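You operate a simulated robot arm through the tools that you are given. There is no shell and no other tool. Be economical: measure what you need, move in short steps, check, and stop when the job is done.

You run a simulated robot arm. Do the job below in one go: nothing can be reset, and whatever is moved stays where it is left.

## Task
Put one of the caps from the bottom shelf of the spares rack on the middle shelf of the screen rack. Set the long grey spout to 3. Open the air gate door, set the white air gate knob to 1 and shut the door again. Push the middle drawer under the ledge shut. Pull the left drawer under the ledge open. Do these in any order. The long grey spout goes anticlockwise seen from above, to its stop.

It is judged by the outcome, as a careful person would: the job done as asked, and still so three seconds after it is handed in. It fails if anything else is knocked over, pushed out of place, dropped, spilled or broken. A push-on lid holds only when it is set on centred and level and pressed home; a screw cap is set on level and turned clockwise until tight.

## Robot
A 6-joint arm with a two-finger gripper on a trunk, on a base that drives. Base frame: it is fixed to the floor where the robot stands at the start and does not move with it; the origin is under the middle of the robot, x ahead of it, y to its left, z up. Lengths are in m, angles in rad, forces in N, time in s.
With the tool pointing down near the work surface it reaches from about 0.18 to 0.46 m from the robot's upright axis, wherever it stands. Its first joint turns from -2.007 to 2.007 rad. Places, roughly: air gate door [-3.2, 0.6, 0.4]; cap (9x9x6 cm) [0.5, 0, 0.1]; left drawer under the ledge [-4.1, 0.2, 0.7]; long grey spout [-1, 0.8, 0.9]; middle drawer under the ledge [-4, 0.1, 0.7]; middle shelf of the screen rack [-2.5, -1.4, 0.6]; white air gate knob [-3.3, 0.8, 0.4]. Payload 2.1 kg.
The tool frame sits at the grasp point between the pads (the TCP): z along the fingers, y along the line on which they close. The tips reach 0.02 m beyond it. Largest opening 0.1 m; the body of the gripper starts 0.063 m behind the TCP.
Orientation is that of the tool frame in the base frame, as a unit quaternion [x, y, z, w]. With the fingers straight down and closing along the base's y, the tool's x points along the base's -x, its y along +y and its z along -z.

## Interface
- The arm moves only by the tool jog_arm. Its argument "deltas" is a list of rows, each a list of 7 numbers: the shift along the base's x, y, z in mm, then the turn, a rotation vector about the base's x, y, z in degrees, then the gripper command, from -1 (shut) to 1 (fully open), values between in proportion. In form: [[tx, ty, tz, rx, ry, rz, grip], ...]. A call has 1 to 10 rows; each row shifts and turns the commanded pose from where the row before left it. Rows are played at 5 a second. More than 0.05 m and 0.15 rad between two rows, or a gripper value outside its range, and nothing of the call is played. A pose out of reach is approached as far as the arm can. The call stops where the force on the tool passes 40 N (or 10 N more than at its start, if that is more) or the arm is blocked; 0.2 s more then pass. The fingers move at their own pace (about 0.153 m/s each) and stop on an object; they squeeze with about 42 N. The grip force told is the motor's: it shows also when the fingers shut on nothing. Time passes only in rows, and 0.2 s behind the last, so rows that do not move let the fingers close. It gives the time, the measured TCP pose, the force on the tool (base axes), the opening and the grip force at its end, in the units of the frame above (readings bear some noise), with the torque about the TCP (base axes, N m) and any sound that the robot's microphone picked up.
- Cameras (640 x 400 px; columns grow to the right, rows downward): "scene" is now at [0.0104, 0.1115, 0.909]; the picture's right is [-0.36, -0.93, 0.00], its down [-0.74, 0.29, -0.60] and it looks along [0.56, -0.22, -0.80] (base axes); focal length 250 px, centre (320, 200). "wrist" rides on the gripper at [0.07, -0.019, -0.099] in the tool frame; the picture's right is [0.26, 0.97, 0.00], its down [-0.75, 0.20, -0.63] and it looks along [-0.61, 0.16, 0.78] (tool axes); focal length 230 px, centre (320, 200).
- capture(camera): a new picture of that camera. It takes no simulated time.
- slide_trunk(by): slides the trunk up (or, below 0, down) by that many m; the arm and the scene camera ride with it, the base frame stays. It gives what a move gives, with no picture.
- drive_base(legs): drives the robot by 1 to 6 legs, each [ahead, turn to the left] in m and rad, along the robot's own axes; the way and the turn of a leg run together, so that a leg with both is an arc; at most 1.5 m and 3.142 rad a leg. The arm and the cameras ride along, it lands a little off, and it stops where it bumps. It gives what a move gives.
- aim_head(pan, tilt): turns the head with the scene camera to pan (to the left, within 2.705 rad either way) and tilt (down, from -0.506 to 1.204), counted from straight ahead of the robot. It gives what a move gives.
- pixel_to_xyz(camera, pixels): for up to 12 pixels [column, row] of the newest picture of that camera ("zoom" is the newest enlarged one), the place [x, y, z] in the base frame of the surface seen there, good to about 0.003 m. It takes no simulated time.
- close_up(camera, box): a new picture of the part [left, top, right, bottom] of that camera's present view, enlarged. It takes no simulated time.
- hand_in(): hands the job in; it is judged then, once.

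Work in short steps. Measure before you move; look again where a grasp or a placing could have gone wrong, and mend it. You have 110 turns and 90 pictures in all, those below and enlarged ones among them. Open the gripper and draw the arm clear of the work before you hand the job in, unless the task says otherwise; then end with one line.

The tools are called after "Emit:" by a JSON object that holds its "name" and its "arguments". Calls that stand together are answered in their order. jog_arm: Moves the arm, as the interface text tells. Its arguments: {"type":"object","properties":{"deltas":{"type":"array"}},"required":["deltas"]} The other tools are called the same way: slide_trunk (by) slides the trunk up or down; drive_base (legs) drives the base; aim_head (pan, tilt) turns the head that bears the scene camera; capture (camera) takes a picture; pixel_to_xyz (camera, pixels) gives the place of the surface under pixels of a picture; close_up (camera, box) takes an enlarged picture of a part of a camera's view; hand_in () hands the job in.

At the start:

```text
t: 0.0
ee_pos: [0.3092, -0.0793, 0.3269]
tcp_rot: [0.0, 1.0, 0.001, 0.0]
wrist_force: [0.4, 0.2, 0.0]
ft_torque: [-0.01, 0.0, -0.01]
gripper_width: 0.1
gripper_force: 0.0
trunk travel left (down, up): [-0.125, 0.865]
robot x, y, heading: [-0.0022, -0.0003, -0.001]
head pan, tilt: [-0.368, 0.922]
```

scene: 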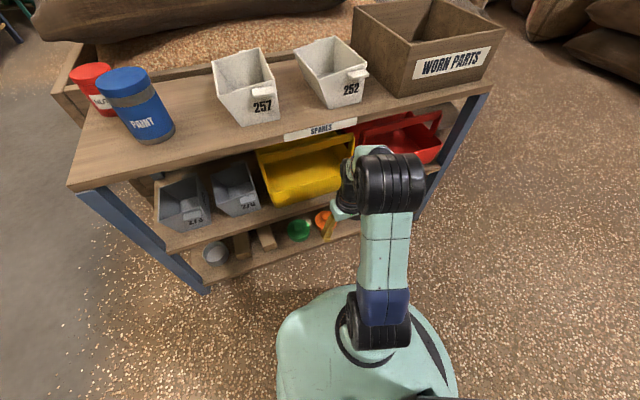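
wrist: 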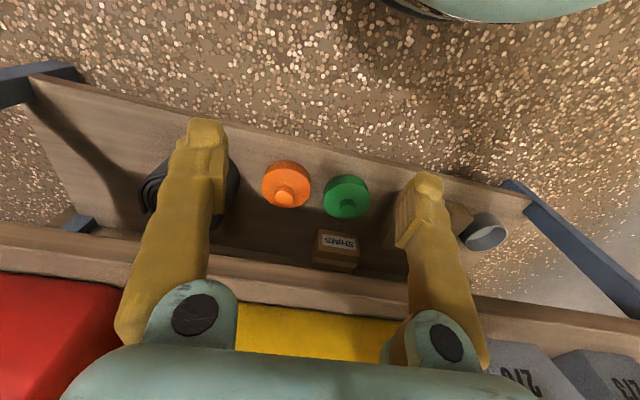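

The wrist picture shows an orange cap (287,185) and a green cap (346,197) on the bottom shelf. I measure them and the shelf edges.

Emit:
{"name": "pixel_to_xyz", "arguments": {"camera": "wrist", "pixels": [[284, 202], [284, 172], [346, 208], [346, 184], [300, 145], [300, 270], [310, 285], [335, 245], [270, 240], [320, 165], [262, 185], [311, 185]]}}

Emit:
{"name": "close_up", "arguments": {"camera": "wrist", "box": [220, 120, 420, 280]}}

```text
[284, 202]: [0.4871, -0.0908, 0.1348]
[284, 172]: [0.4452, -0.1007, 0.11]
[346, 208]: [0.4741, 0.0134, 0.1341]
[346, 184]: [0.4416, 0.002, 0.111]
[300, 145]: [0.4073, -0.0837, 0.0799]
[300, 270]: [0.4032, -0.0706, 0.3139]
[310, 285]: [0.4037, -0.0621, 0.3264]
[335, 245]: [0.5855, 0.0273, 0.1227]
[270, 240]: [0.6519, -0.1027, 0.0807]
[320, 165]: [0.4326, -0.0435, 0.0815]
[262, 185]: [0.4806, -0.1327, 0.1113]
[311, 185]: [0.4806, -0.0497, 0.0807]
```

```text
2.50 times, centred on (320, 200) of wrist
```

zoom: 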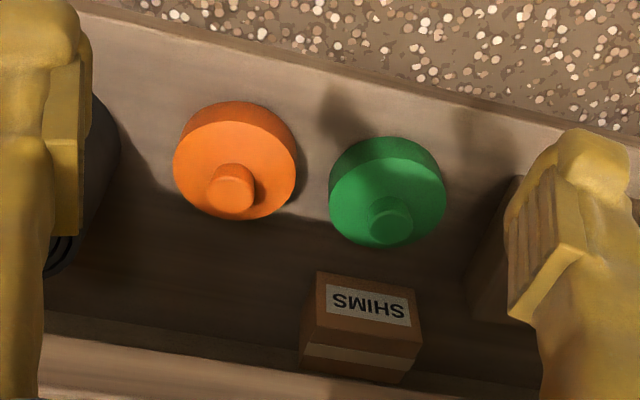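

I measure the knobs and discs more precisely on the enlarged picture, green knob top about (392,222), orange about (232,190), and the shelf surroundings.

Emit:
{"name": "pixel_to_xyz", "arguments": {"camera": "zoom", "pixels": [[392, 222], [376, 220], [408, 220], [390, 207], [390, 236], [232, 195], [335, 195], [443, 195], [232, 180], [380, 160], [500, 240], [360, 300]]}}

Emit:
{"name": "aim_head", "arguments": {"pan": 0.0, "tilt": 0.6}}

Emit:
{"name": "capture", "arguments": {"camera": "scene"}}

```text
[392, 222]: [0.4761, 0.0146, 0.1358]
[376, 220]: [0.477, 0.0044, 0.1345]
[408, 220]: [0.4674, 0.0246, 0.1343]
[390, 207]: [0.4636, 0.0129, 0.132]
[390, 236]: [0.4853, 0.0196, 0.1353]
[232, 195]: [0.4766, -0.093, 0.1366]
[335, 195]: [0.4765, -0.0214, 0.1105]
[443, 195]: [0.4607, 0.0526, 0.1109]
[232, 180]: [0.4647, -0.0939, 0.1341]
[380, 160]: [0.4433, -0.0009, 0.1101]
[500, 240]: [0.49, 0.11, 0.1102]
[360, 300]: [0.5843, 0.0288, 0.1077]
```

```text
t: 0.8
ee_pos: [0.3097, -0.077, 0.3276]
tcp_rot: [0.001, 1.0, 0.0, 0.0]
wrist_force: [0.0, -0.4, 0.0]
ft_torque: [-0.01, 0.0, 0.01]
gripper_width: 0.1001
gripper_force: 0.0
trunk travel left (down, up): [-0.125, 0.865]
robot x, y, heading: [-0.002, -0.0006, -0.001]
head pan, tilt: [0.0, 0.6]
```

```text
86 pictures are left
```

scene: 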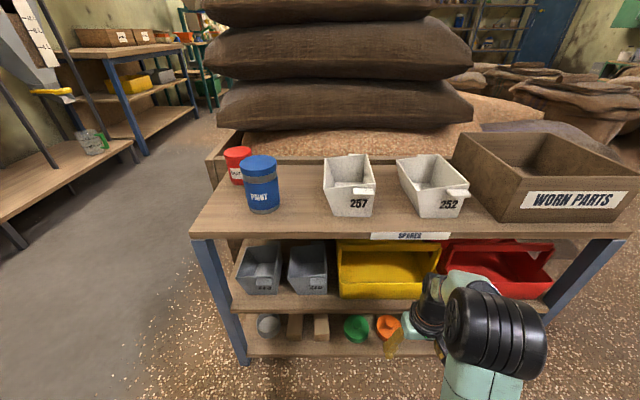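

The green knob stands at about (0.474, 0.0145), top z 0.135, dia 2 cm, disc top 0.111. I pitch the tool forward while moving in front of it, before entering the shelf.

Emit:
{"name": "jog_arm", "arguments": {"deltas": [[0, 10, -10, 0, -8, 0, 0], [0, 10, -10, 0, -8, 0, 0], [0, 10, -10, 0, -8, 0, 0], [0, 10, -10, 0, -8, 0, 0], [0, 10, -10, 0, -8, 0, 0], [0, 10, -10, 0, -8, 0, 0], [0, 10, -10, 0, -8, 0, 0], [0, 10, -10, 0, -8, 0, 0], [0, 10, -10, 0, -8, 0, 0], [0, 2, 0, 0, 0, 0, 0]]}}

```text
t: 2.8
ee_pos: [0.39, 0.0059, 0.3024]
tcp_rot: [-0.018, 0.916, 0.063, 0.396]
wrist_force: [1.1, -3.1, -15.3]
ft_torque: [-0.44, 0.24, -0.1]
gripper_width: 0.0477
gripper_force: 0.0
out of reach, approached as far as the arm can: row 3, 4, 5, 6, 7, 8, 9
trunk travel left (down, up): [-0.125, 0.865]
robot x, y, heading: [-0.0041, 0.0023, -0.003]
head pan, tilt: [0.0, 0.6]
stopped in row 9: the force on the tool passed its limit at 70 N (the readings are from after the stop); the commanded pose is now the measured one
```

The arm could not fold that close and drifted to the middle shelf edge (x 0.39, z 0.30). I lift slightly and drive back to have room.

Emit:
{"name": "jog_arm", "arguments": {"deltas": [[-10, 0, 12, 0, 0, 0, 0], [-20, 0, 10, 0, 0, 0, 0]]}}

Emit:
{"name": "drive_base", "arguments": {"legs": [[-0.22, 0]]}}

Emit:
{"name": "capture", "arguments": {"camera": "scene"}}

```text
t: 3.2
ee_pos: [0.3879, 0.0066, 0.3041]
tcp_rot: [-0.021, 0.92, 0.063, 0.387]
wrist_force: [-3.5, -1.0, -10.0]
ft_torque: [-0.29, 0.17, 0.14]
gripper_width: 0.0493
gripper_force: 0.0
out of reach, approached as far as the arm can: row 1, 2
trunk travel left (down, up): [-0.125, 0.865]
robot x, y, heading: [0.002, 0.002, -0.005]
head pan, tilt: [0.0, 0.6]
stopped in row 2: the force on the tool passed its limit at 49 N (the readings are from after the stop); the commanded pose is now the measured one
```

```text
t: 4.9
ee_pos: [0.1653, 0.0073, 0.3068]
tcp_rot: [-0.021, 0.918, 0.063, 0.39]
wrist_force: [-0.2, -0.6, -1.2]
ft_torque: [0.0, -0.03, 0.0]
gripper_width: 0.0502
gripper_force: 0.0
trunk travel left (down, up): [-0.125, 0.865]
robot x, y, heading: [-0.2225, 0.001, -0.001]
head pan, tilt: [0.0, 0.6]
```

```text
85 pictures are left
```

scene: 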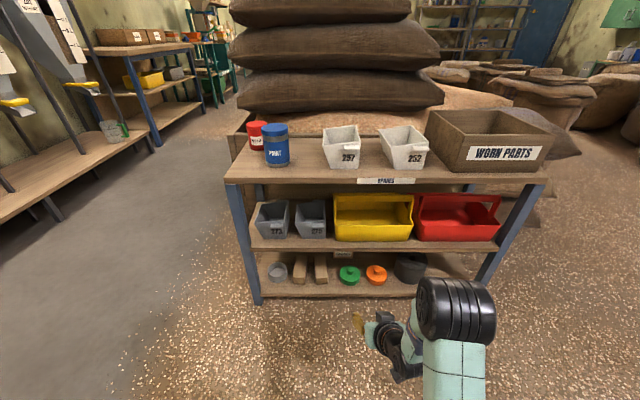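

Things are undisturbed. Now I lower the trunk and see how far the tool can pitch with the arm further out.

Emit:
{"name": "slide_trunk", "arguments": {"by": -0.12}}

Emit:
{"name": "jog_arm", "arguments": {"deltas": [[15, 2, 0, 0, -6, 0, 0], [15, 2, 0, 0, -6, 0, 0], [10, 2, 0, 0, -6, 0, 0], [0, 0, 0, 0, 0, 0, 0]]}}

```text
t: 6.4
ee_pos: [0.166, 0.0065, 0.1856]
tcp_rot: [-0.021, 0.918, 0.063, 0.391]
wrist_force: [0.3, 0.2, -0.8]
ft_torque: [0.0, 0.01, -0.02]
gripper_width: 0.0498
gripper_force: 0.0
trunk travel left (down, up): [-0.005, 0.985]
robot x, y, heading: [-0.2233, 0.0008, -0.002]
head pan, tilt: [0.0, 0.6]
```

```text
t: 7.4
ee_pos: [0.246, 0.0103, 0.2203]
tcp_rot: [-0.026, 0.848, 0.07, 0.525]
wrist_force: [-0.2, 0.5, -0.6]
ft_torque: [0.01, -0.04, 0.0]
gripper_width: 0.0501
gripper_force: 0.0
out of reach, approached as far as the arm can: row 1, 2, 3
trunk travel left (down, up): [-0.005, 0.985]
robot x, y, heading: [-0.222, -0.0013, 0.002]
head pan, tilt: [0.0, 0.6]
```

Tilt is now about 63°. I probe reach further out and lower.

Emit:
{"name": "jog_arm", "arguments": {"deltas": [[20, 0, -15, 0, 0, 0, 0], [20, 0, -15, 0, 0, 0, 0], [10, 0, -10, 0, 0, 0, 0], [0, 0, 0, 0, 0, 0, 0]]}}

```text
t: 8.4
ee_pos: [0.2995, 0.0055, 0.1839]
tcp_rot: [-0.033, 0.846, 0.062, 0.529]
wrist_force: [-0.1, -0.7, 0.2]
ft_torque: [0.01, 0.02, 0.01]
gripper_width: 0.0499
gripper_force: 0.1
out of reach, approached as far as the arm can: row 1
trunk travel left (down, up): [-0.005, 0.985]
robot x, y, heading: [-0.222, -0.0051, 0.004]
head pan, tilt: [0.0, 0.6]
```

Reach is fine here. I square the tool (yaw −7°, roll −4°), lower to z≈0.165, shift to y 0.0145.

Emit:
{"name": "jog_arm", "arguments": {"deltas": [[0, 5, -10, -2, 0, -4, 0], [0, 4, -9, -2, 0, -3, 0], [0, 0, 0, 0, 0, 0, 0]]}}

Emit:
{"name": "drive_base", "arguments": {"legs": [[0.12, 0]]}}

Emit:
{"name": "capture", "arguments": {"camera": "wrist"}}

```text
t: 9.2
ee_pos: [0.3107, -0.0323, 0.1804]
tcp_rot: [-0.009, 0.85, 0.032, 0.526]
wrist_force: [0.1, -0.6, -0.5]
ft_torque: [0.01, 0.01, -0.01]
gripper_width: 0.05
gripper_force: 0.0
out of reach, approached as far as the arm can: row 1, 2
trunk travel left (down, up): [-0.005, 0.985]
robot x, y, heading: [-0.2262, 0.0008, 0.001]
head pan, tilt: [0.0, 0.6]
```

```text
t: 10.4
ee_pos: [0.4291, -0.0308, 0.1788]
tcp_rot: [-0.009, 0.849, 0.032, 0.527]
wrist_force: [-0.5, 0.5, 0.3]
ft_torque: [0.0, -0.01, 0.01]
gripper_width: 0.0501
gripper_force: 0.1
trunk travel left (down, up): [-0.005, 0.985]
robot x, y, heading: [-0.1076, 0.0011, 0.002]
head pan, tilt: [0.0, 0.6]
```

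```text
84 pictures are left
```

wrist: 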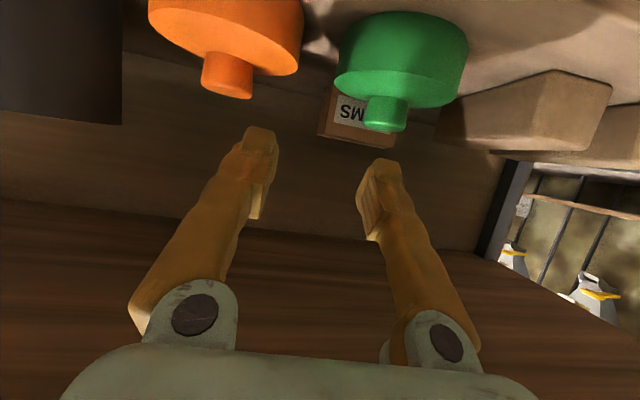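

The camera hangs beneath the gripper; the knobs lie ahead. I jog left towards the green knob at this height.

Emit:
{"name": "jog_arm", "arguments": {"deltas": [[0, 15, 0, 0, 0, 0, 0], [0, 15, 0, 0, 0, 0, 0], [0, 15, 0, 0, 0, 0, 0], [0, 0, 0, 0, 0, 0, 0]]}}

```text
t: 11.4
ee_pos: [0.4304, -0.0317, 0.18]
tcp_rot: [-0.009, 0.85, 0.032, 0.526]
wrist_force: [-0.3, 0.1, 0.2]
ft_torque: [-0.03, 0.04, 0.0]
gripper_width: 0.0501
gripper_force: 0.0
out of reach, approached as far as the arm can: row 1, 2, 3
trunk travel left (down, up): [-0.005, 0.985]
robot x, y, heading: [-0.104, -0.002, -0.001]
head pan, tilt: [0.0, 0.6]
```

Left shift at this radius is out of reach; I test with more radius (driving back a little first to stay clear of the cap).

Emit:
{"name": "drive_base", "arguments": {"legs": [[-0.1, 0]]}}

Emit:
{"name": "jog_arm", "arguments": {"deltas": [[20, 0, 0, 0, 0, 0, 0], [20, 0, 0, 0, 0, 0, 0], [20, 10, 0, 0, 0, 0, 0], [0, 15, 0, 0, 0, 0, 0], [0, 15, 0, 0, 0, 0, 0], [0, 0, 0, 0, 0, 0, 0]]}}

```text
t: 12.6
ee_pos: [0.3302, -0.03, 0.1801]
tcp_rot: [-0.01, 0.849, 0.032, 0.527]
wrist_force: [0.7, 0.1, -0.2]
ft_torque: [0.01, 0.03, -0.02]
gripper_width: 0.0499
gripper_force: 0.1
trunk travel left (down, up): [-0.005, 0.985]
robot x, y, heading: [-0.2038, 0.0034, 0.006]
head pan, tilt: [0.0, 0.6]
```

```text
t: 14.0
ee_pos: [0.3966, -0.0095, 0.1802]
tcp_rot: [-0.012, 0.85, 0.037, 0.525]
wrist_force: [-0.1, -0.2, -0.6]
ft_torque: [0.01, 0.01, 0.02]
gripper_width: 0.05
gripper_force: 0.0
out of reach, approached as far as the arm can: row 4, 5
trunk travel left (down, up): [-0.005, 0.985]
robot x, y, heading: [-0.2044, 0.0007, 0.005]
head pan, tilt: [0.0, 0.6]
```

Reach is good at this radius. A small base turn plus forward drive will put the TCP over the knob at (0.474, 0.0145).

Emit:
{"name": "drive_base", "arguments": {"legs": [[0, 0.035], [0.077, 0]]}}

Emit:
{"name": "capture", "arguments": {"camera": "wrist"}}

```text
t: 15.4
ee_pos: [0.471, 0.0124, 0.1804]
tcp_rot: [-0.026, 0.85, 0.045, 0.524]
wrist_force: [0.3, -0.8, 1.0]
ft_torque: [0.03, 0.01, 0.03]
gripper_width: 0.0504
gripper_force: 0.0
trunk travel left (down, up): [-0.005, 0.985]
robot x, y, heading: [-0.129, 0.0034, 0.033]
head pan, tilt: [0.0, 0.6]
```

```text
83 pictures are left
```

wrist: 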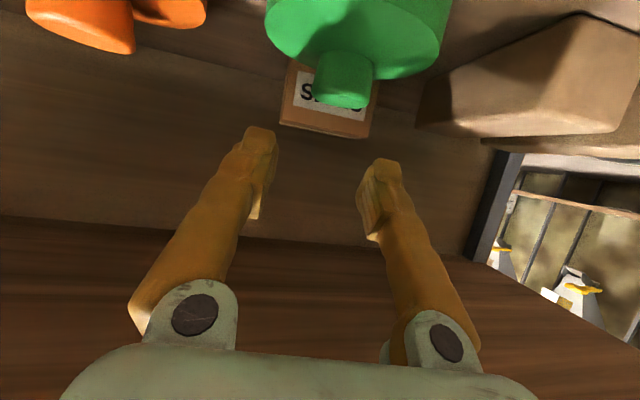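

The knob lies between and below the fingers. I descend to z≈0.134.

Emit:
{"name": "jog_arm", "arguments": {"deltas": [[1, 1, -15, 0, 0, 0, 0], [1, 1, -15, 0, 0, 0, 0], [1, 0, -15, 0, 0, 0, 0], [0, 0, 0, 0, 0, 0, 0]]}}

Emit:
{"name": "capture", "arguments": {"camera": "wrist"}}

```text
t: 16.4
ee_pos: [0.4761, 0.0144, 0.1348]
tcp_rot: [-0.029, 0.85, 0.049, 0.524]
wrist_force: [-0.5, -0.1, -0.4]
ft_torque: [0.01, 0.01, 0.01]
gripper_width: 0.0503
gripper_force: 0.0
trunk travel left (down, up): [-0.005, 0.985]
robot x, y, heading: [-0.1304, 0.0059, 0.036]
head pan, tilt: [0.0, 0.6]
```

```text
82 pictures are left
```

wrist: 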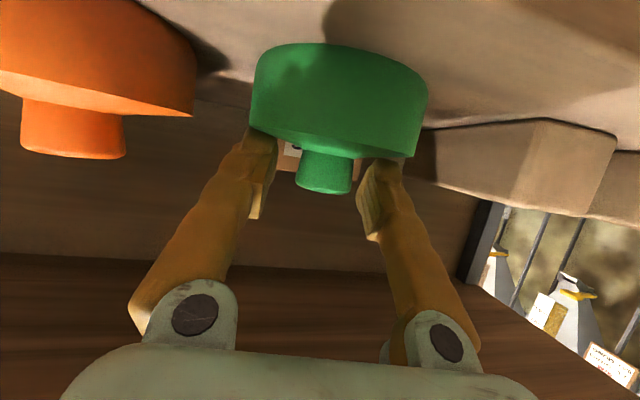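

The knob sits between the fingertips. I go down 1 mm and close.

Emit:
{"name": "jog_arm", "arguments": {"deltas": [[0, 0, -1, 0, 0, 0, -1], [0, 0, 0, 0, 0, 0, -1], [0, 0, 0, 0, 0, 0, -1], [0, 0, 0, 0, 0, 0, -1]]}}

Emit:
{"name": "jog_arm", "arguments": {"deltas": [[0, 0, 10, 0, 0, 0, -1], [0, 0, 15, 0, 0, 0, -1], [0, 0, 15, 0, 0, 0, -1], [0, 0, 0, 0, 0, 0, -1]]}}

Emit:
{"name": "capture", "arguments": {"camera": "wrist"}}

```text
t: 17.4
ee_pos: [0.4759, 0.0138, 0.1353]
tcp_rot: [-0.029, 0.849, 0.048, 0.525]
wrist_force: [2.5, 1.3, 9.1]
ft_torque: [-0.28, -0.23, 0.13]
gripper_width: 0.0259
gripper_force: 41.7
trunk travel left (down, up): [-0.005, 0.985]
robot x, y, heading: [-0.1291, 0.0064, 0.034]
head pan, tilt: [0.0, 0.6]
```

```text
t: 18.4
ee_pos: [0.4752, 0.0155, 0.1744]
tcp_rot: [-0.027, 0.85, 0.047, 0.524]
wrist_force: [0.6, 0.4, -0.8]
ft_torque: [0.02, -0.02, 0.01]
gripper_width: 0.0261
gripper_force: 41.8
trunk travel left (down, up): [-0.005, 0.985]
robot x, y, heading: [-0.1303, 0.0026, 0.034]
head pan, tilt: [0.0, 0.6]
```

```text
81 pictures are left
```

wrist: 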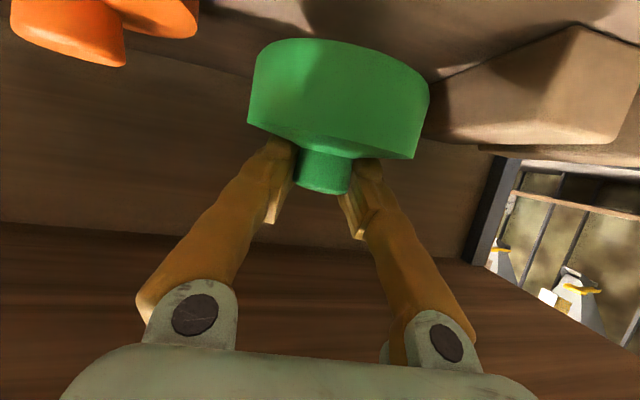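

Cap held. I back out of the rack, raise the trunk, and look around towards the screen rack.

Emit:
{"name": "drive_base", "arguments": {"legs": [[-0.35, 0]]}}

Emit:
{"name": "slide_trunk", "arguments": {"by": 0.4}}

Emit:
{"name": "aim_head", "arguments": {"pan": -2.6, "tilt": 0.35}}

Emit:
{"name": "capture", "arguments": {"camera": "scene"}}

Emit:
{"name": "aim_head", "arguments": {"pan": 2.6, "tilt": 0.35}}

Emit:
{"name": "capture", "arguments": {"camera": "scene"}}

```text
t: 20.7
ee_pos: [0.124, 0.0072, 0.1742]
tcp_rot: [-0.031, 0.85, 0.049, 0.524]
wrist_force: [0.5, 0.0, -1.2]
ft_torque: [0.03, 0.02, -0.02]
gripper_width: 0.0261
gripper_force: 42.0
trunk travel left (down, up): [-0.005, 0.985]
robot x, y, heading: [-0.4748, -0.0128, 0.044]
head pan, tilt: [0.0, 0.6]
```

```text
t: 24.5
ee_pos: [0.1233, 0.007, 0.573]
tcp_rot: [-0.031, 0.85, 0.049, 0.523]
wrist_force: [0.6, -0.5, -0.1]
ft_torque: [0.02, 0.04, 0.0]
gripper_width: 0.0263
gripper_force: 41.9
trunk travel left (down, up): [-0.405, 0.585]
robot x, y, heading: [-0.4794, -0.0102, 0.043]
head pan, tilt: [0.0, 0.6]
```

```text
t: 26.8
ee_pos: [0.1247, 0.0082, 0.5744]
tcp_rot: [-0.031, 0.85, 0.049, 0.524]
wrist_force: [0.6, -0.2, -0.8]
ft_torque: [0.01, 0.0, -0.01]
gripper_width: 0.026
gripper_force: 42.1
trunk travel left (down, up): [-0.405, 0.585]
robot x, y, heading: [-0.4803, -0.0125, 0.042]
head pan, tilt: [-2.601, 0.351]
```

```text
80 pictures are left
```

scene: 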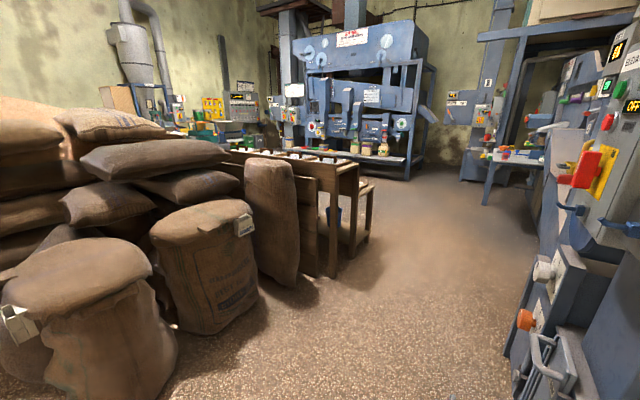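

```text
t: 30.9
ee_pos: [0.1249, 0.0061, 0.5738]
tcp_rot: [-0.03, 0.85, 0.048, 0.524]
wrist_force: [-0.4, -0.1, -0.4]
ft_torque: [0.01, 0.0, -0.01]
gripper_width: 0.0258
gripper_force: 42.1
trunk travel left (down, up): [-0.405, 0.585]
robot x, y, heading: [-0.4825, -0.013, 0.045]
head pan, tilt: [2.601, 0.351]
```

```text
79 pictures are left
```

scene: 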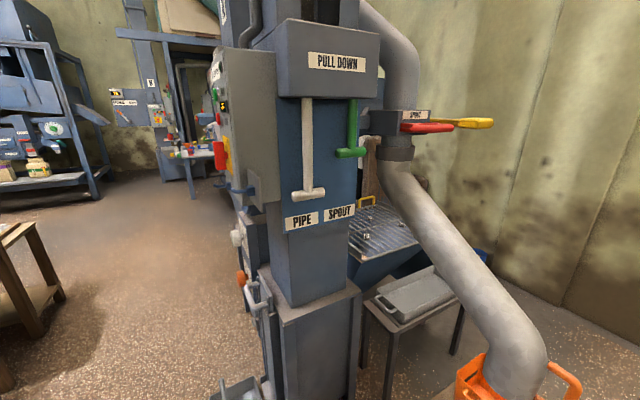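

The screen rack is probably the wooden rack at (340,190) in the first view. I look back there and measure.

Emit:
{"name": "aim_head", "arguments": {"pan": -2.6, "tilt": 0.35}}

Emit:
{"name": "close_up", "arguments": {"camera": "scene", "box": [220, 120, 420, 280]}}

Emit:
{"name": "capture", "arguments": {"camera": "scene"}}

Emit:
{"name": "pixel_to_xyz", "arguments": {"camera": "scene", "pixels": [[332, 275], [368, 238], [348, 240], [315, 165], [365, 187], [385, 160], [520, 340], [485, 200], [290, 280], [430, 260], [548, 380], [410, 160]]}}

```text
t: 35.0
ee_pos: [0.1236, 0.0064, 0.5735]
tcp_rot: [-0.031, 0.85, 0.049, 0.524]
wrist_force: [-0.4, -0.7, -0.3]
ft_torque: [-0.04, -0.05, 0.0]
gripper_width: 0.0253
gripper_force: 41.6
trunk travel left (down, up): [-0.405, 0.585]
robot x, y, heading: [-0.4823, -0.0109, 0.045]
head pan, tilt: [-2.601, 0.351]
```

```text
2.50 times, centred on (320, 200) of scene
```

zoom: 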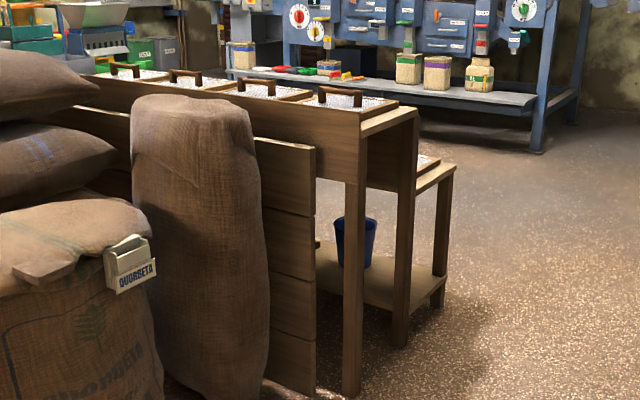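

```text
77 pictures are left
```

scene: 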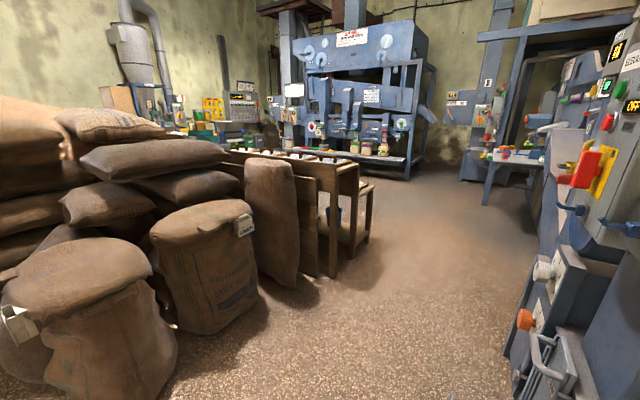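

```text
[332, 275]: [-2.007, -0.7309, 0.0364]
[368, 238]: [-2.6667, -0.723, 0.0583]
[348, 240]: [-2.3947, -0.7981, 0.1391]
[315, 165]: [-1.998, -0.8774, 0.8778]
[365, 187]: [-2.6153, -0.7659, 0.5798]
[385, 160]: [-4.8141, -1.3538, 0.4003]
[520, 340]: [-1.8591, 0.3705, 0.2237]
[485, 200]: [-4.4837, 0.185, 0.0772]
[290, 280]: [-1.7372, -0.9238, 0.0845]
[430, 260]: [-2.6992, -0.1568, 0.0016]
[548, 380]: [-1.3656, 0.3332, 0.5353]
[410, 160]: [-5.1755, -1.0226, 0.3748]
```

I measure the nearest sack edges to decide the turn direction.

Emit:
{"name": "pixel_to_xyz", "arguments": {"camera": "scene", "pixels": [[170, 370], [140, 270], [80, 390], [60, 260], [240, 310], [20, 390], [5, 260], [450, 395]]}}

Emit:
{"name": "aim_head", "arguments": {"pan": -1.6, "tilt": 0.5}}

Emit:
{"name": "capture", "arguments": {"camera": "scene"}}

Emit:
{"name": "pixel_to_xyz", "arguments": {"camera": "scene", "pixels": [[320, 380], [320, 300], [500, 350], [150, 350], [150, 250], [480, 250], [320, 250]]}}

```text
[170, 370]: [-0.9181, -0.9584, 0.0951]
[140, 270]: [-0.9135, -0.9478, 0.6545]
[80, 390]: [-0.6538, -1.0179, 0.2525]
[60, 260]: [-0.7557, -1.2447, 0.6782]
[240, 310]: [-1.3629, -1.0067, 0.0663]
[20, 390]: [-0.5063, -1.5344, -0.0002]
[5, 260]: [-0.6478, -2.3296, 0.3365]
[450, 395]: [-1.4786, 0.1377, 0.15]
```

```text
t: 36.2
ee_pos: [0.1243, 0.0076, 0.5732]
tcp_rot: [-0.031, 0.85, 0.049, 0.524]
wrist_force: [-0.2, 0.0, -0.3]
ft_torque: [0.01, -0.03, -0.01]
gripper_width: 0.0252
gripper_force: 42.2
trunk travel left (down, up): [-0.405, 0.585]
robot x, y, heading: [-0.4816, -0.0081, 0.046]
head pan, tilt: [-1.6, 0.499]
```

```text
76 pictures are left
```

scene: 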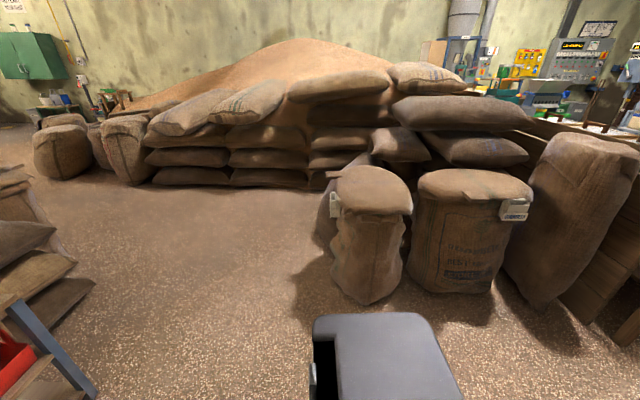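

```text
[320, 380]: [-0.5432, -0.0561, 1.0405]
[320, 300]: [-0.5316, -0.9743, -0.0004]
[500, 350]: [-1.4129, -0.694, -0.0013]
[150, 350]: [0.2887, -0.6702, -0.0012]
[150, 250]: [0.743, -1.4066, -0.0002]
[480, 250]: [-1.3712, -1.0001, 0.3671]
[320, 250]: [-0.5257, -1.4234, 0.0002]
```

Right side is free to turn. I turn right to face the corridor and drive along y≈-0.3 towards x≈-2.6.

Emit:
{"name": "drive_base", "arguments": {"legs": [[0, -2.78], [0.78, 0], [0, -0.41], [1.3, 0]]}}

Emit:
{"name": "aim_head", "arguments": {"pan": 0.3, "tilt": 0.4}}

Emit:
{"name": "capture", "arguments": {"camera": "scene"}}

```text
t: 54.3
ee_pos: [-3.0913, -0.2437, 0.5732]
tcp_rot: [0.851, 0.001, -0.525, 0.031]
wrist_force: [0.7, -0.1, -1.8]
ft_torque: [0.03, -0.03, 0.0]
gripper_width: 0.0238
gripper_force: 42.1
trunk travel left (down, up): [-0.405, 0.585]
robot x, y, heading: [-2.4884, -0.2663, 3.116]
head pan, tilt: [-1.6, 0.499]
```

```text
t: 56.2
ee_pos: [-3.0912, -0.2425, 0.5735]
tcp_rot: [0.851, 0.002, -0.525, 0.031]
wrist_force: [0.0, 0.2, 0.1]
ft_torque: [-0.01, 0.01, 0.0]
gripper_width: 0.0238
gripper_force: 41.9
trunk travel left (down, up): [-0.405, 0.585]
robot x, y, heading: [-2.484, -0.2673, 3.117]
head pan, tilt: [0.3, 0.4]
```

```text
75 pictures are left
```

scene: 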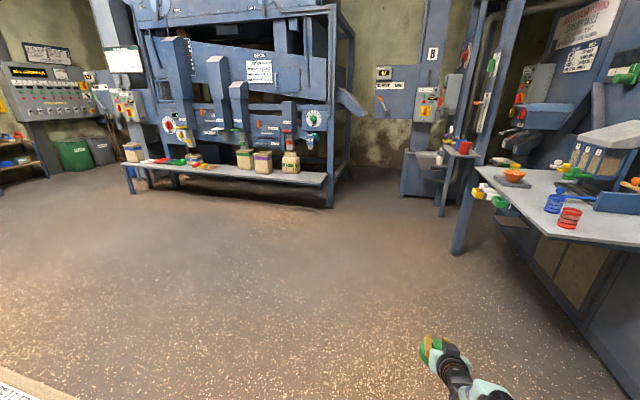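

Open floor ahead. I measure the bench on the right and check the cap.

Emit:
{"name": "pixel_to_xyz", "arguments": {"camera": "scene", "pixels": [[478, 170], [555, 238], [460, 245], [620, 270], [270, 165], [330, 205], [330, 185]]}}

Emit:
{"name": "capture", "arguments": {"camera": "wrist"}}

```text
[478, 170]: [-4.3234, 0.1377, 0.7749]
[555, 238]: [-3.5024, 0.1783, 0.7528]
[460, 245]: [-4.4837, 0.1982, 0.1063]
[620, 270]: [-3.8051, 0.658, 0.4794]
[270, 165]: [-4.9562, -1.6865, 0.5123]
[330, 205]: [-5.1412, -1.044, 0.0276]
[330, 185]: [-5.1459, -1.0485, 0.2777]
```

```text
74 pictures are left
```

wrist: 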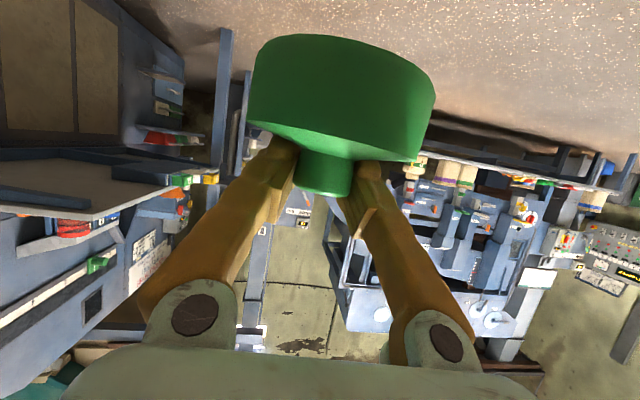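

The cap is still held (creeping slightly). I drive on to stand in front of the screen rack, facing it.

Emit:
{"name": "drive_base", "arguments": {"legs": [[0.95, 0], [0, 1.595], [1.12, 0], [0, 1.571]]}}

Emit:
{"name": "aim_head", "arguments": {"pan": 0.0, "tilt": 0.6}}

Emit:
{"name": "capture", "arguments": {"camera": "scene"}}

Emit:
{"name": "capture", "arguments": {"camera": "wrist"}}

```text
t: 74.1
ee_pos: [-2.8622, -1.3599, 0.5743]
tcp_rot: [-0.008, 0.851, 0.035, 0.524]
wrist_force: [-0.4, 0.0, -0.7]
ft_torque: [0.0, 0.01, -0.02]
gripper_width: 0.0219
gripper_force: 41.7
trunk travel left (down, up): [-0.405, 0.585]
robot x, y, heading: [-3.4659, -1.3394, -0.015]
head pan, tilt: [0.3, 0.4]
```

```text
t: 74.9
ee_pos: [-2.863, -1.3595, 0.5743]
tcp_rot: [-0.008, 0.85, 0.034, 0.525]
wrist_force: [-0.4, -0.3, -0.5]
ft_torque: [-0.02, 0.0, -0.01]
gripper_width: 0.0218
gripper_force: 41.7
trunk travel left (down, up): [-0.405, 0.585]
robot x, y, heading: [-3.4654, -1.3416, -0.015]
head pan, tilt: [0.0, 0.6]
```

```text
73 pictures are left
```

scene: 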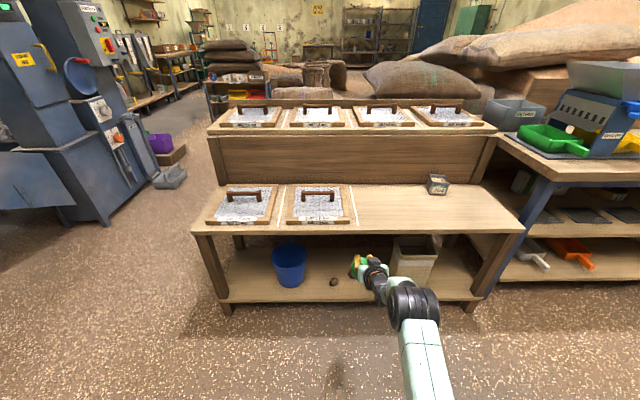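

```text
72 pictures are left
```

wrist: 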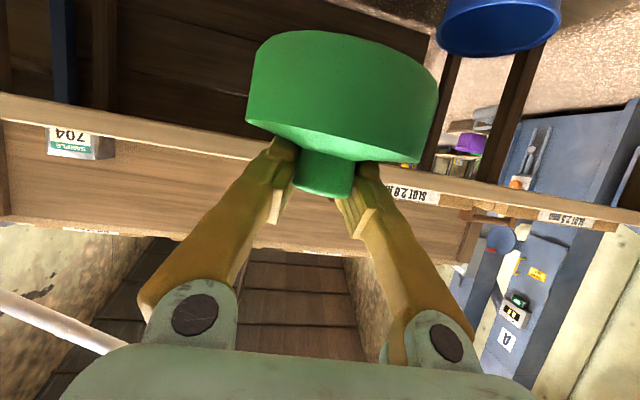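

The middle shelf has free space around pixel (390,210). I measure it.

Emit:
{"name": "pixel_to_xyz", "arguments": {"camera": "scene", "pixels": [[390, 210], [360, 215], [440, 215], [400, 190], [400, 228], [353, 205], [437, 185], [397, 140], [425, 200]]}}

Emit:
{"name": "pixel_to_xyz", "arguments": {"camera": "wrist", "pixels": [[325, 190], [340, 45], [255, 80], [432, 85], [330, 145]]}}

```text
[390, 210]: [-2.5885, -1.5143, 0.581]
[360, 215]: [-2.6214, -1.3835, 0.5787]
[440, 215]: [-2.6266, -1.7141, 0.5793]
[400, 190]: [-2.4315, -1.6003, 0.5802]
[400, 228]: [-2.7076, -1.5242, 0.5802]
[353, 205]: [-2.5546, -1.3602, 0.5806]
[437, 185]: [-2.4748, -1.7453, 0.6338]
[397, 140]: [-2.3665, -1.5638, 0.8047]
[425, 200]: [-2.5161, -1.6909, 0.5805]
```

```text
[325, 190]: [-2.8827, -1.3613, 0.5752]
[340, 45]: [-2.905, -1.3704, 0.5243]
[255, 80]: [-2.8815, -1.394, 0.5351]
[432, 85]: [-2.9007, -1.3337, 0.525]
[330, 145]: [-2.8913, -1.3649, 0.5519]
```

Free shelf at z 0.58, target (-2.57,-1.53). I raise the trunk 0.15, turn slightly right and drive in.

Emit:
{"name": "slide_trunk", "arguments": {"by": 0.13}}

Emit:
{"name": "drive_base", "arguments": {"legs": [[0, -0.178], [0.31, 0]]}}

Emit:
{"name": "capture", "arguments": {"camera": "scene"}}

Emit:
{"name": "capture", "arguments": {"camera": "wrist"}}

```text
t: 76.5
ee_pos: [-2.8619, -1.3598, 0.7044]
tcp_rot: [-0.008, 0.85, 0.035, 0.525]
wrist_force: [0.3, 0.9, -0.3]
ft_torque: [0.0, 0.03, -0.01]
gripper_width: 0.0222
gripper_force: 41.7
trunk travel left (down, up): [-0.535, 0.455]
robot x, y, heading: [-3.4643, -1.3428, -0.011]
head pan, tilt: [0.0, 0.6]
```

```text
t: 79.2
ee_pos: [-2.5704, -1.5143, 0.7042]
tcp_rot: [0.063, 0.849, -0.009, 0.525]
wrist_force: [0.2, 0.6, -1.5]
ft_torque: [-0.01, -0.02, -0.02]
gripper_width: 0.0216
gripper_force: 42.2
trunk travel left (down, up): [-0.535, 0.455]
robot x, y, heading: [-3.1679, -1.3999, -0.174]
head pan, tilt: [0.0, 0.6]
```

```text
71 pictures are left
```

scene: 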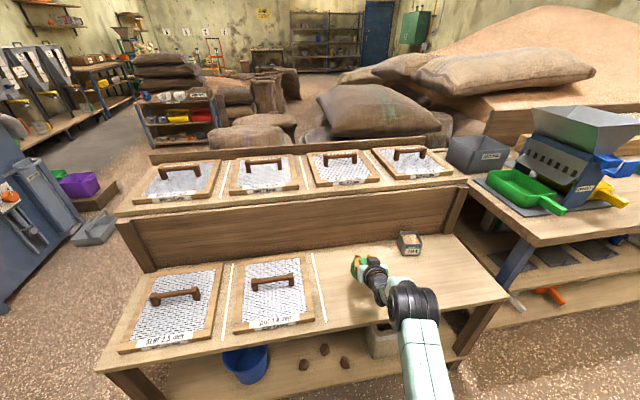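

```text
70 pictures are left
```

wrist: 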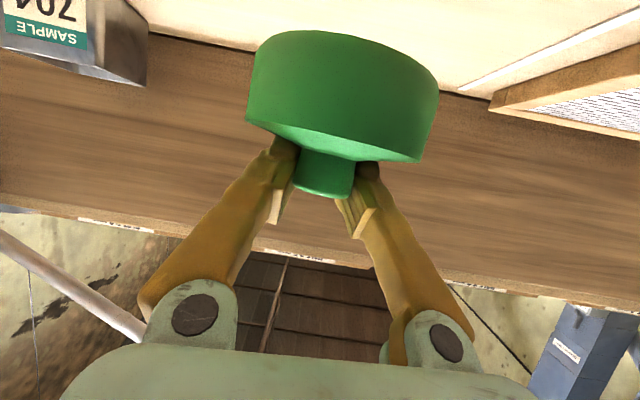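

Over free shelf. I lower in steps until contact, expected around z 0.636.

Emit:
{"name": "jog_arm", "arguments": {"deltas": [[0, 0, -15, 0, 0, 0, -1], [0, 0, -15, 0, 0, 0, -1], [0, 0, -15, 0, 0, 0, -1], [0, 0, -8, 0, 0, 0, -1], [0, 0, -5, 0, 0, 0, -1], [0, 0, -4, 0, 0, 0, -1], [0, 0, 0, 0, 0, 0, -1]]}}

Emit:
{"name": "capture", "arguments": {"camera": "wrist"}}

```text
t: 80.8
ee_pos: [-2.572, -1.5153, 0.6423]
tcp_rot: [0.062, 0.848, -0.007, 0.526]
wrist_force: [-0.3, -0.2, -0.2]
ft_torque: [0.04, -0.01, -0.02]
gripper_width: 0.0218
gripper_force: 42.0
trunk travel left (down, up): [-0.535, 0.455]
robot x, y, heading: [-3.1651, -1.3977, -0.178]
head pan, tilt: [0.0, 0.6]
```

```text
69 pictures are left
```

wrist: 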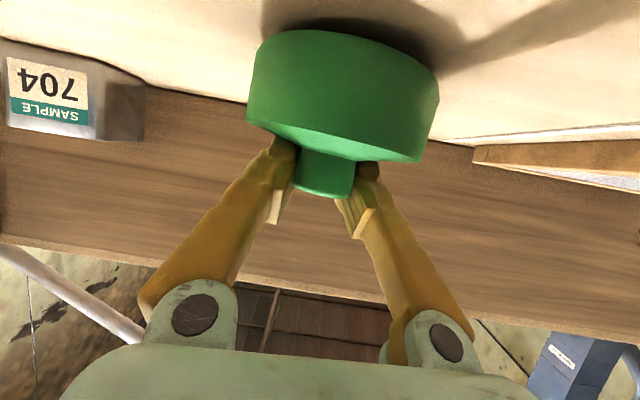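

Nearly touching. I lower 2 mm at a time.

Emit:
{"name": "jog_arm", "arguments": {"deltas": [[0, 0, -2, 0, 0, 0, -1], [0, 0, -2, 0, 0, 0, -1], [0, 0, 0, 0, 0, 0, -1]]}}

Emit:
{"name": "jog_arm", "arguments": {"deltas": [[0, 0, -2, 0, 0, 0, -1], [0, 0, 0, 0, 0, 0, -1]]}}

```text
t: 81.6
ee_pos: [-2.5708, -1.5152, 0.6381]
tcp_rot: [0.061, 0.848, -0.007, 0.526]
wrist_force: [-0.1, -0.2, -1.6]
ft_torque: [-0.01, -0.01, 0.03]
gripper_width: 0.0218
gripper_force: 42.2
trunk travel left (down, up): [-0.535, 0.455]
robot x, y, heading: [-3.1642, -1.3981, -0.178]
head pan, tilt: [0.0, 0.6]
```

```text
t: 82.2
ee_pos: [-2.5718, -1.5132, 0.6353]
tcp_rot: [0.062, 0.849, -0.007, 0.525]
wrist_force: [0.0, 0.9, 0.5]
ft_torque: [-0.03, 0.02, 0.03]
gripper_width: 0.0218
gripper_force: 41.8
trunk travel left (down, up): [-0.535, 0.455]
robot x, y, heading: [-3.1612, -1.3996, -0.181]
head pan, tilt: [0.0, 0.6]
```

Emit:
{"name": "jog_arm", "arguments": {"deltas": [[0, 0, -1.5, 0, 0, 0, -1], [0, 0, -1.5, 0, 0, 0, -1], [0, 0, 0, 0, 0, 0, -1]]}}

```text
t: 83.0
ee_pos: [-2.5719, -1.5145, 0.6355]
tcp_rot: [0.062, 0.847, -0.007, 0.528]
wrist_force: [1.1, -0.7, 10.3]
ft_torque: [-0.44, 0.1, 0.09]
gripper_width: 0.0214
gripper_force: 41.7
trunk travel left (down, up): [-0.535, 0.455]
robot x, y, heading: [-3.1637, -1.401, -0.176]
head pan, tilt: [0.0, 0.6]
```

Contact at 10 N. I release to a part opening, then lift.

Emit:
{"name": "jog_arm", "arguments": {"deltas": [[0, 0, 0, 0, 0, 0, 0], [0, 0, 0, 0, 0, 0, 0], [0, 0, 15, 0, 0, 0, 0], [0, 0, 20, 0, 0, 0, 0], [0, 0, 25, 0, 0, 0, 0]]}}

Emit:
{"name": "capture", "arguments": {"camera": "wrist"}}

```text
t: 84.2
ee_pos: [-2.5717, -1.5139, 0.6929]
tcp_rot: [0.062, 0.849, -0.007, 0.525]
wrist_force: [-0.2, -1.1, 0.3]
ft_torque: [-0.03, 0.0, -0.02]
gripper_width: 0.0499
gripper_force: 0.1
trunk travel left (down, up): [-0.535, 0.455]
robot x, y, heading: [-3.167, -1.3986, -0.179]
head pan, tilt: [0.0, 0.6]
```

```text
68 pictures are left
```

wrist: 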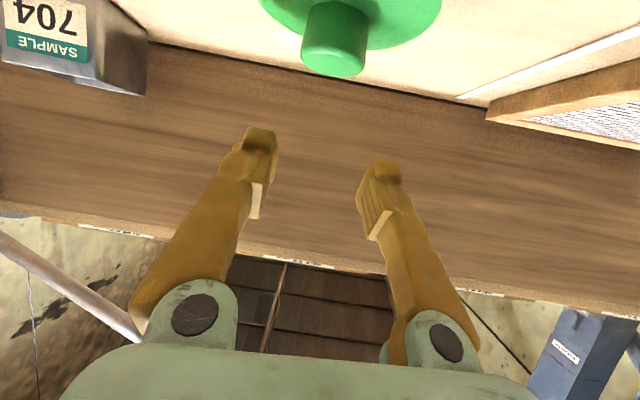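

The cap stands on the shelf. I back off, turn to the ledge and look.

Emit:
{"name": "drive_base", "arguments": {"legs": [[-0.37, 0], [0, 1.95], [0.4, 0]]}}

Emit:
{"name": "aim_head", "arguments": {"pan": 0.0, "tilt": 0.35}}

Emit:
{"name": "capture", "arguments": {"camera": "scene"}}

```text
t: 93.3
ee_pos: [-3.6906, -0.3396, 0.6925]
tcp_rot: [0.659, -0.539, -0.425, -0.308]
wrist_force: [0.1, 0.1, -0.1]
ft_torque: [-0.03, 0.02, 0.02]
gripper_width: 0.0498
gripper_force: 0.1
trunk travel left (down, up): [-0.535, 0.455]
robot x, y, heading: [-3.598, -0.9337, 1.737]
head pan, tilt: [0.0, 0.6]
```

```text
t: 94.1
ee_pos: [-3.6897, -0.3389, 0.6933]
tcp_rot: [0.658, -0.538, -0.426, -0.309]
wrist_force: [0.0, 0.5, 0.0]
ft_torque: [-0.02, -0.01, 0.02]
gripper_width: 0.0498
gripper_force: 0.1
trunk travel left (down, up): [-0.535, 0.455]
robot x, y, heading: [-3.5971, -0.9382, 1.74]
head pan, tilt: [0.0, 0.351]
```

```text
67 pictures are left
```

scene: 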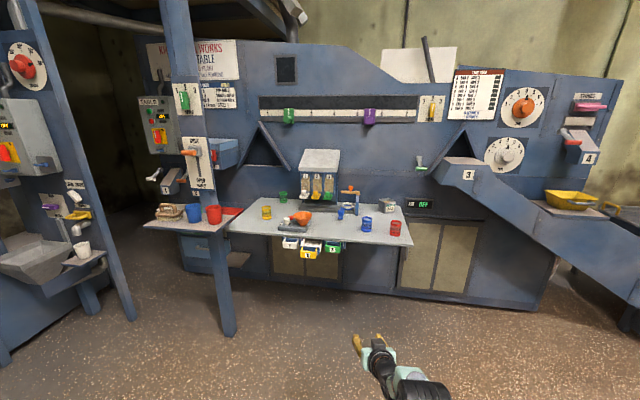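

Three little drawers hang under the ledge at (290,242), (311,248), (333,246). I take an enlarged look.

Emit:
{"name": "close_up", "arguments": {"camera": "scene", "box": [260, 210, 360, 272]}}

Emit:
{"name": "close_up", "arguments": {"camera": "scene", "box": [390, 130, 640, 300]}}

```text
6.40 times, centred on (310, 241) of scene
```

zoom: 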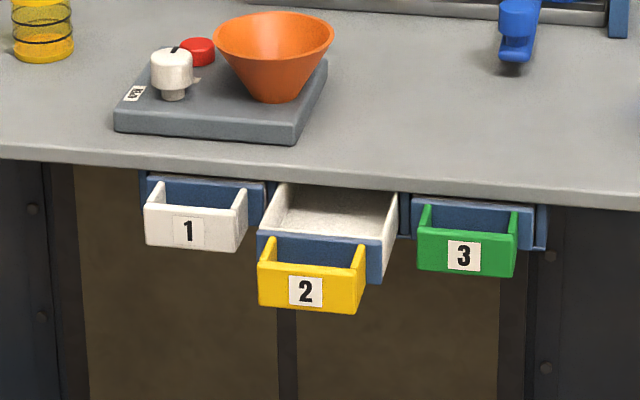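

```text
2.35 times, centred on (515, 215) of scene
```

zoom: 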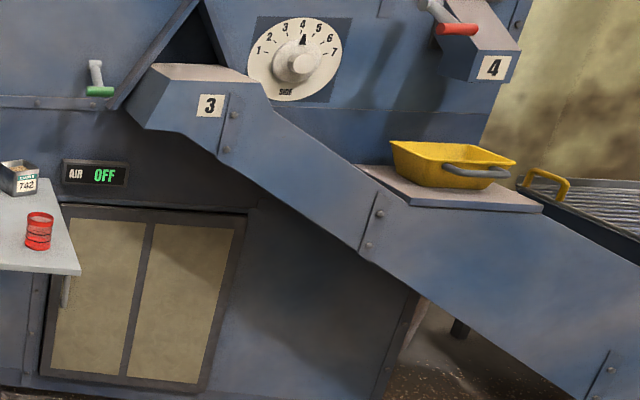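

Drawer 2 (yellow) is out, drawer 1 (white) is shut; each has an open-topped scoop handle. I take the enlarged picture again for measurement.

Emit:
{"name": "close_up", "arguments": {"camera": "scene", "box": [270, 225, 350, 275]}}

Emit:
{"name": "pixel_to_xyz", "arguments": {"camera": "zoom", "pixels": [[155, 140], [155, 95], [110, 115], [215, 120], [160, 85], [300, 230], [250, 195], [365, 200], [300, 170], [160, 45], [400, 65], [340, 130]]}}

```text
8.00 times, centred on (310, 250) of scene
```

zoom: 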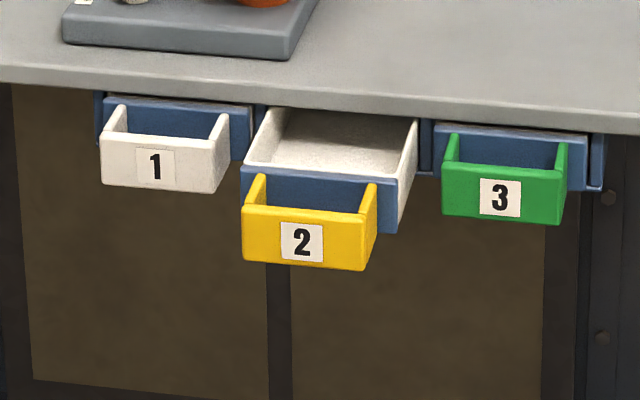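

```text
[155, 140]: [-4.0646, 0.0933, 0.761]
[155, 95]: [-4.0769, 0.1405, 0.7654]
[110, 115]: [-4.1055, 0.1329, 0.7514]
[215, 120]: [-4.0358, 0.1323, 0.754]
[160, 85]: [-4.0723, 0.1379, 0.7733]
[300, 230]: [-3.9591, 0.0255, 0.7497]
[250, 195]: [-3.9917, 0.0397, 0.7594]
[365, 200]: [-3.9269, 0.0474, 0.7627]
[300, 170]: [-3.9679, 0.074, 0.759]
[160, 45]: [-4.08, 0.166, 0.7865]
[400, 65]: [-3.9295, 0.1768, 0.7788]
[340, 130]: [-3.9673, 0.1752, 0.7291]
```

Drawer 2's plate is at y 0.025 (shut ones at 0.093), z≈0.75, x -3.96. I close the gripper and drive to stand square in front of it, with the tip short of the plate.

Emit:
{"name": "jog_arm", "arguments": {"deltas": [[0, 0, 0, 0, 0, 0, -1], [0, 0, 0, 0, 0, 0, -1]]}}

Emit:
{"name": "drive_base", "arguments": {"legs": [[0, 0.52], [0.46, 0], [0, -0.69]]}}

Emit:
{"name": "slide_trunk", "arguments": {"by": 0.06}}

Emit:
{"name": "capture", "arguments": {"camera": "wrist"}}

Emit:
{"name": "capture", "arguments": {"camera": "scene"}}

```text
t: 94.7
ee_pos: [-3.6895, -0.3398, 0.6922]
tcp_rot: [0.659, -0.538, -0.426, -0.309]
wrist_force: [-0.4, -0.6, -0.4]
ft_torque: [0.0, 0.03, 0.03]
gripper_width: 0.0001
gripper_force: 29.5
trunk travel left (down, up): [-0.535, 0.455]
robot x, y, heading: [-3.5971, -0.936, 1.735]
head pan, tilt: [0.0, 0.351]
```

```text
t: 100.8
ee_pos: [-3.8655, 0.0213, 0.692]
tcp_rot: [0.603, -0.599, -0.394, -0.35]
wrist_force: [-0.5, -0.7, -0.5]
ft_torque: [0.01, 0.02, -0.04]
gripper_width: 0.0
gripper_force: 29.6
trunk travel left (down, up): [-0.535, 0.455]
robot x, y, heading: [-3.8878, -0.5817, 1.549]
head pan, tilt: [0.0, 0.351]
```

```text
t: 101.8
ee_pos: [-3.8661, 0.0218, 0.7532]
tcp_rot: [0.604, -0.6, -0.394, -0.348]
wrist_force: [-0.2, 0.1, 0.0]
ft_torque: [-0.01, 0.04, 0.01]
gripper_width: 0.0
gripper_force: 30.0
trunk travel left (down, up): [-0.595, 0.395]
robot x, y, heading: [-3.8876, -0.5839, 1.547]
head pan, tilt: [0.0, 0.351]
```

```text
63 pictures are left
```

wrist: 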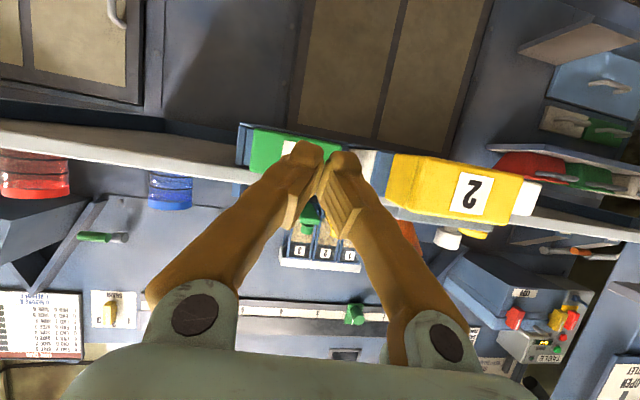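

```text
62 pictures are left
```

scene: 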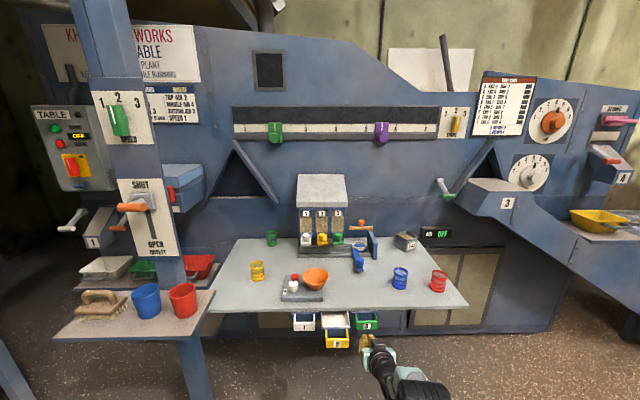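

The tip is at x -3.866, about 0.1 right of drawer 2. I back off, sidestep left, and come square again.

Emit:
{"name": "drive_base", "arguments": {"legs": [[-0.28, 0], [0, 0.5], [0.19, 0], [0, -0.48]]}}

Emit:
{"name": "capture", "arguments": {"camera": "wrist"}}

```text
t: 107.7
ee_pos: [-3.9728, -0.0918, 0.7535]
tcp_rot: [0.611, -0.592, -0.398, -0.344]
wrist_force: [-0.2, 0.2, -0.6]
ft_torque: [0.03, 0.0, -0.01]
gripper_width: 0.0
gripper_force: 30.0
trunk travel left (down, up): [-0.595, 0.395]
robot x, y, heading: [-3.9806, -0.6957, 1.568]
head pan, tilt: [0.0, 0.351]
```

```text
61 pictures are left
```

wrist: 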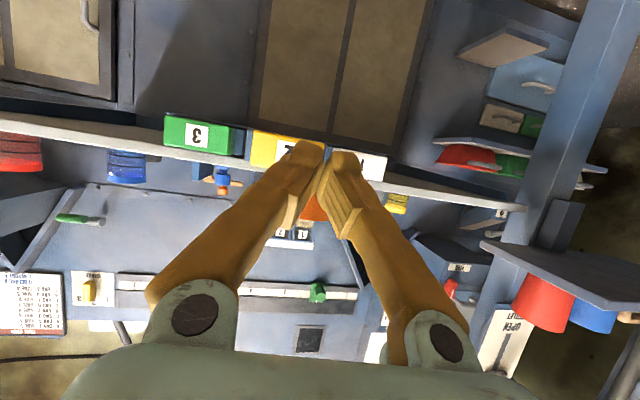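

Tip is level and about 1 cm left of the plate centre. I drive 0.07 ahead and then push with the arm.

Emit:
{"name": "drive_base", "arguments": {"legs": [[0.075, 0]]}}

Emit:
{"name": "jog_arm", "arguments": {"deltas": [[12, 5, 0, 0, 0, 0, -1], [0, 15, 0, 0, 0, 0, -1], [0, 15, 0, 0, 0, 0, -1], [0, 15, 0, 0, 0, 0, -1], [0, 15, 0, 0, 0, 0, -1], [0, 8, 0, 0, 0, 0, -1], [0, 0, 0, 0, 0, 0, -1]]}}

Emit:
{"name": "capture", "arguments": {"camera": "wrist"}}

```text
t: 108.7
ee_pos: [-3.9731, -0.0172, 0.7533]
tcp_rot: [0.611, -0.592, -0.398, -0.344]
wrist_force: [0.6, 0.0, -0.8]
ft_torque: [-0.01, -0.01, 0.0]
gripper_width: 0.0
gripper_force: 29.4
trunk travel left (down, up): [-0.595, 0.395]
robot x, y, heading: [-3.978, -0.6271, 1.569]
head pan, tilt: [0.0, 0.351]
```

```text
t: 110.3
ee_pos: [-3.9641, 0.0364, 0.7533]
tcp_rot: [0.613, -0.591, -0.4, -0.34]
wrist_force: [-0.3, -0.6, 0.4]
ft_torque: [0.0, 0.01, -0.01]
gripper_width: 0.0
gripper_force: 29.1
out of reach, approached as far as the arm can: row 5, 6
trunk travel left (down, up): [-0.595, 0.395]
robot x, y, heading: [-3.9833, -0.6273, 1.572]
head pan, tilt: [0.0, 0.351]
```

```text
60 pictures are left
```

wrist: 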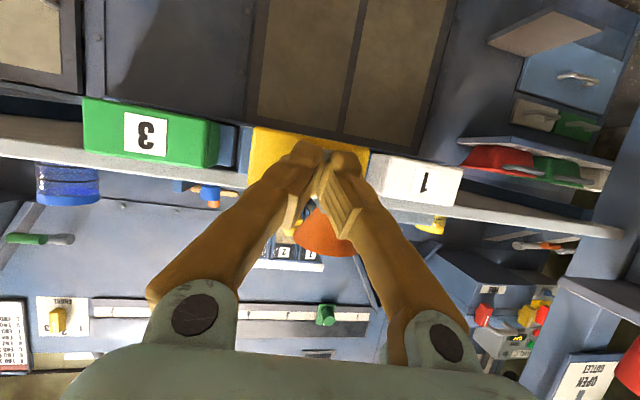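

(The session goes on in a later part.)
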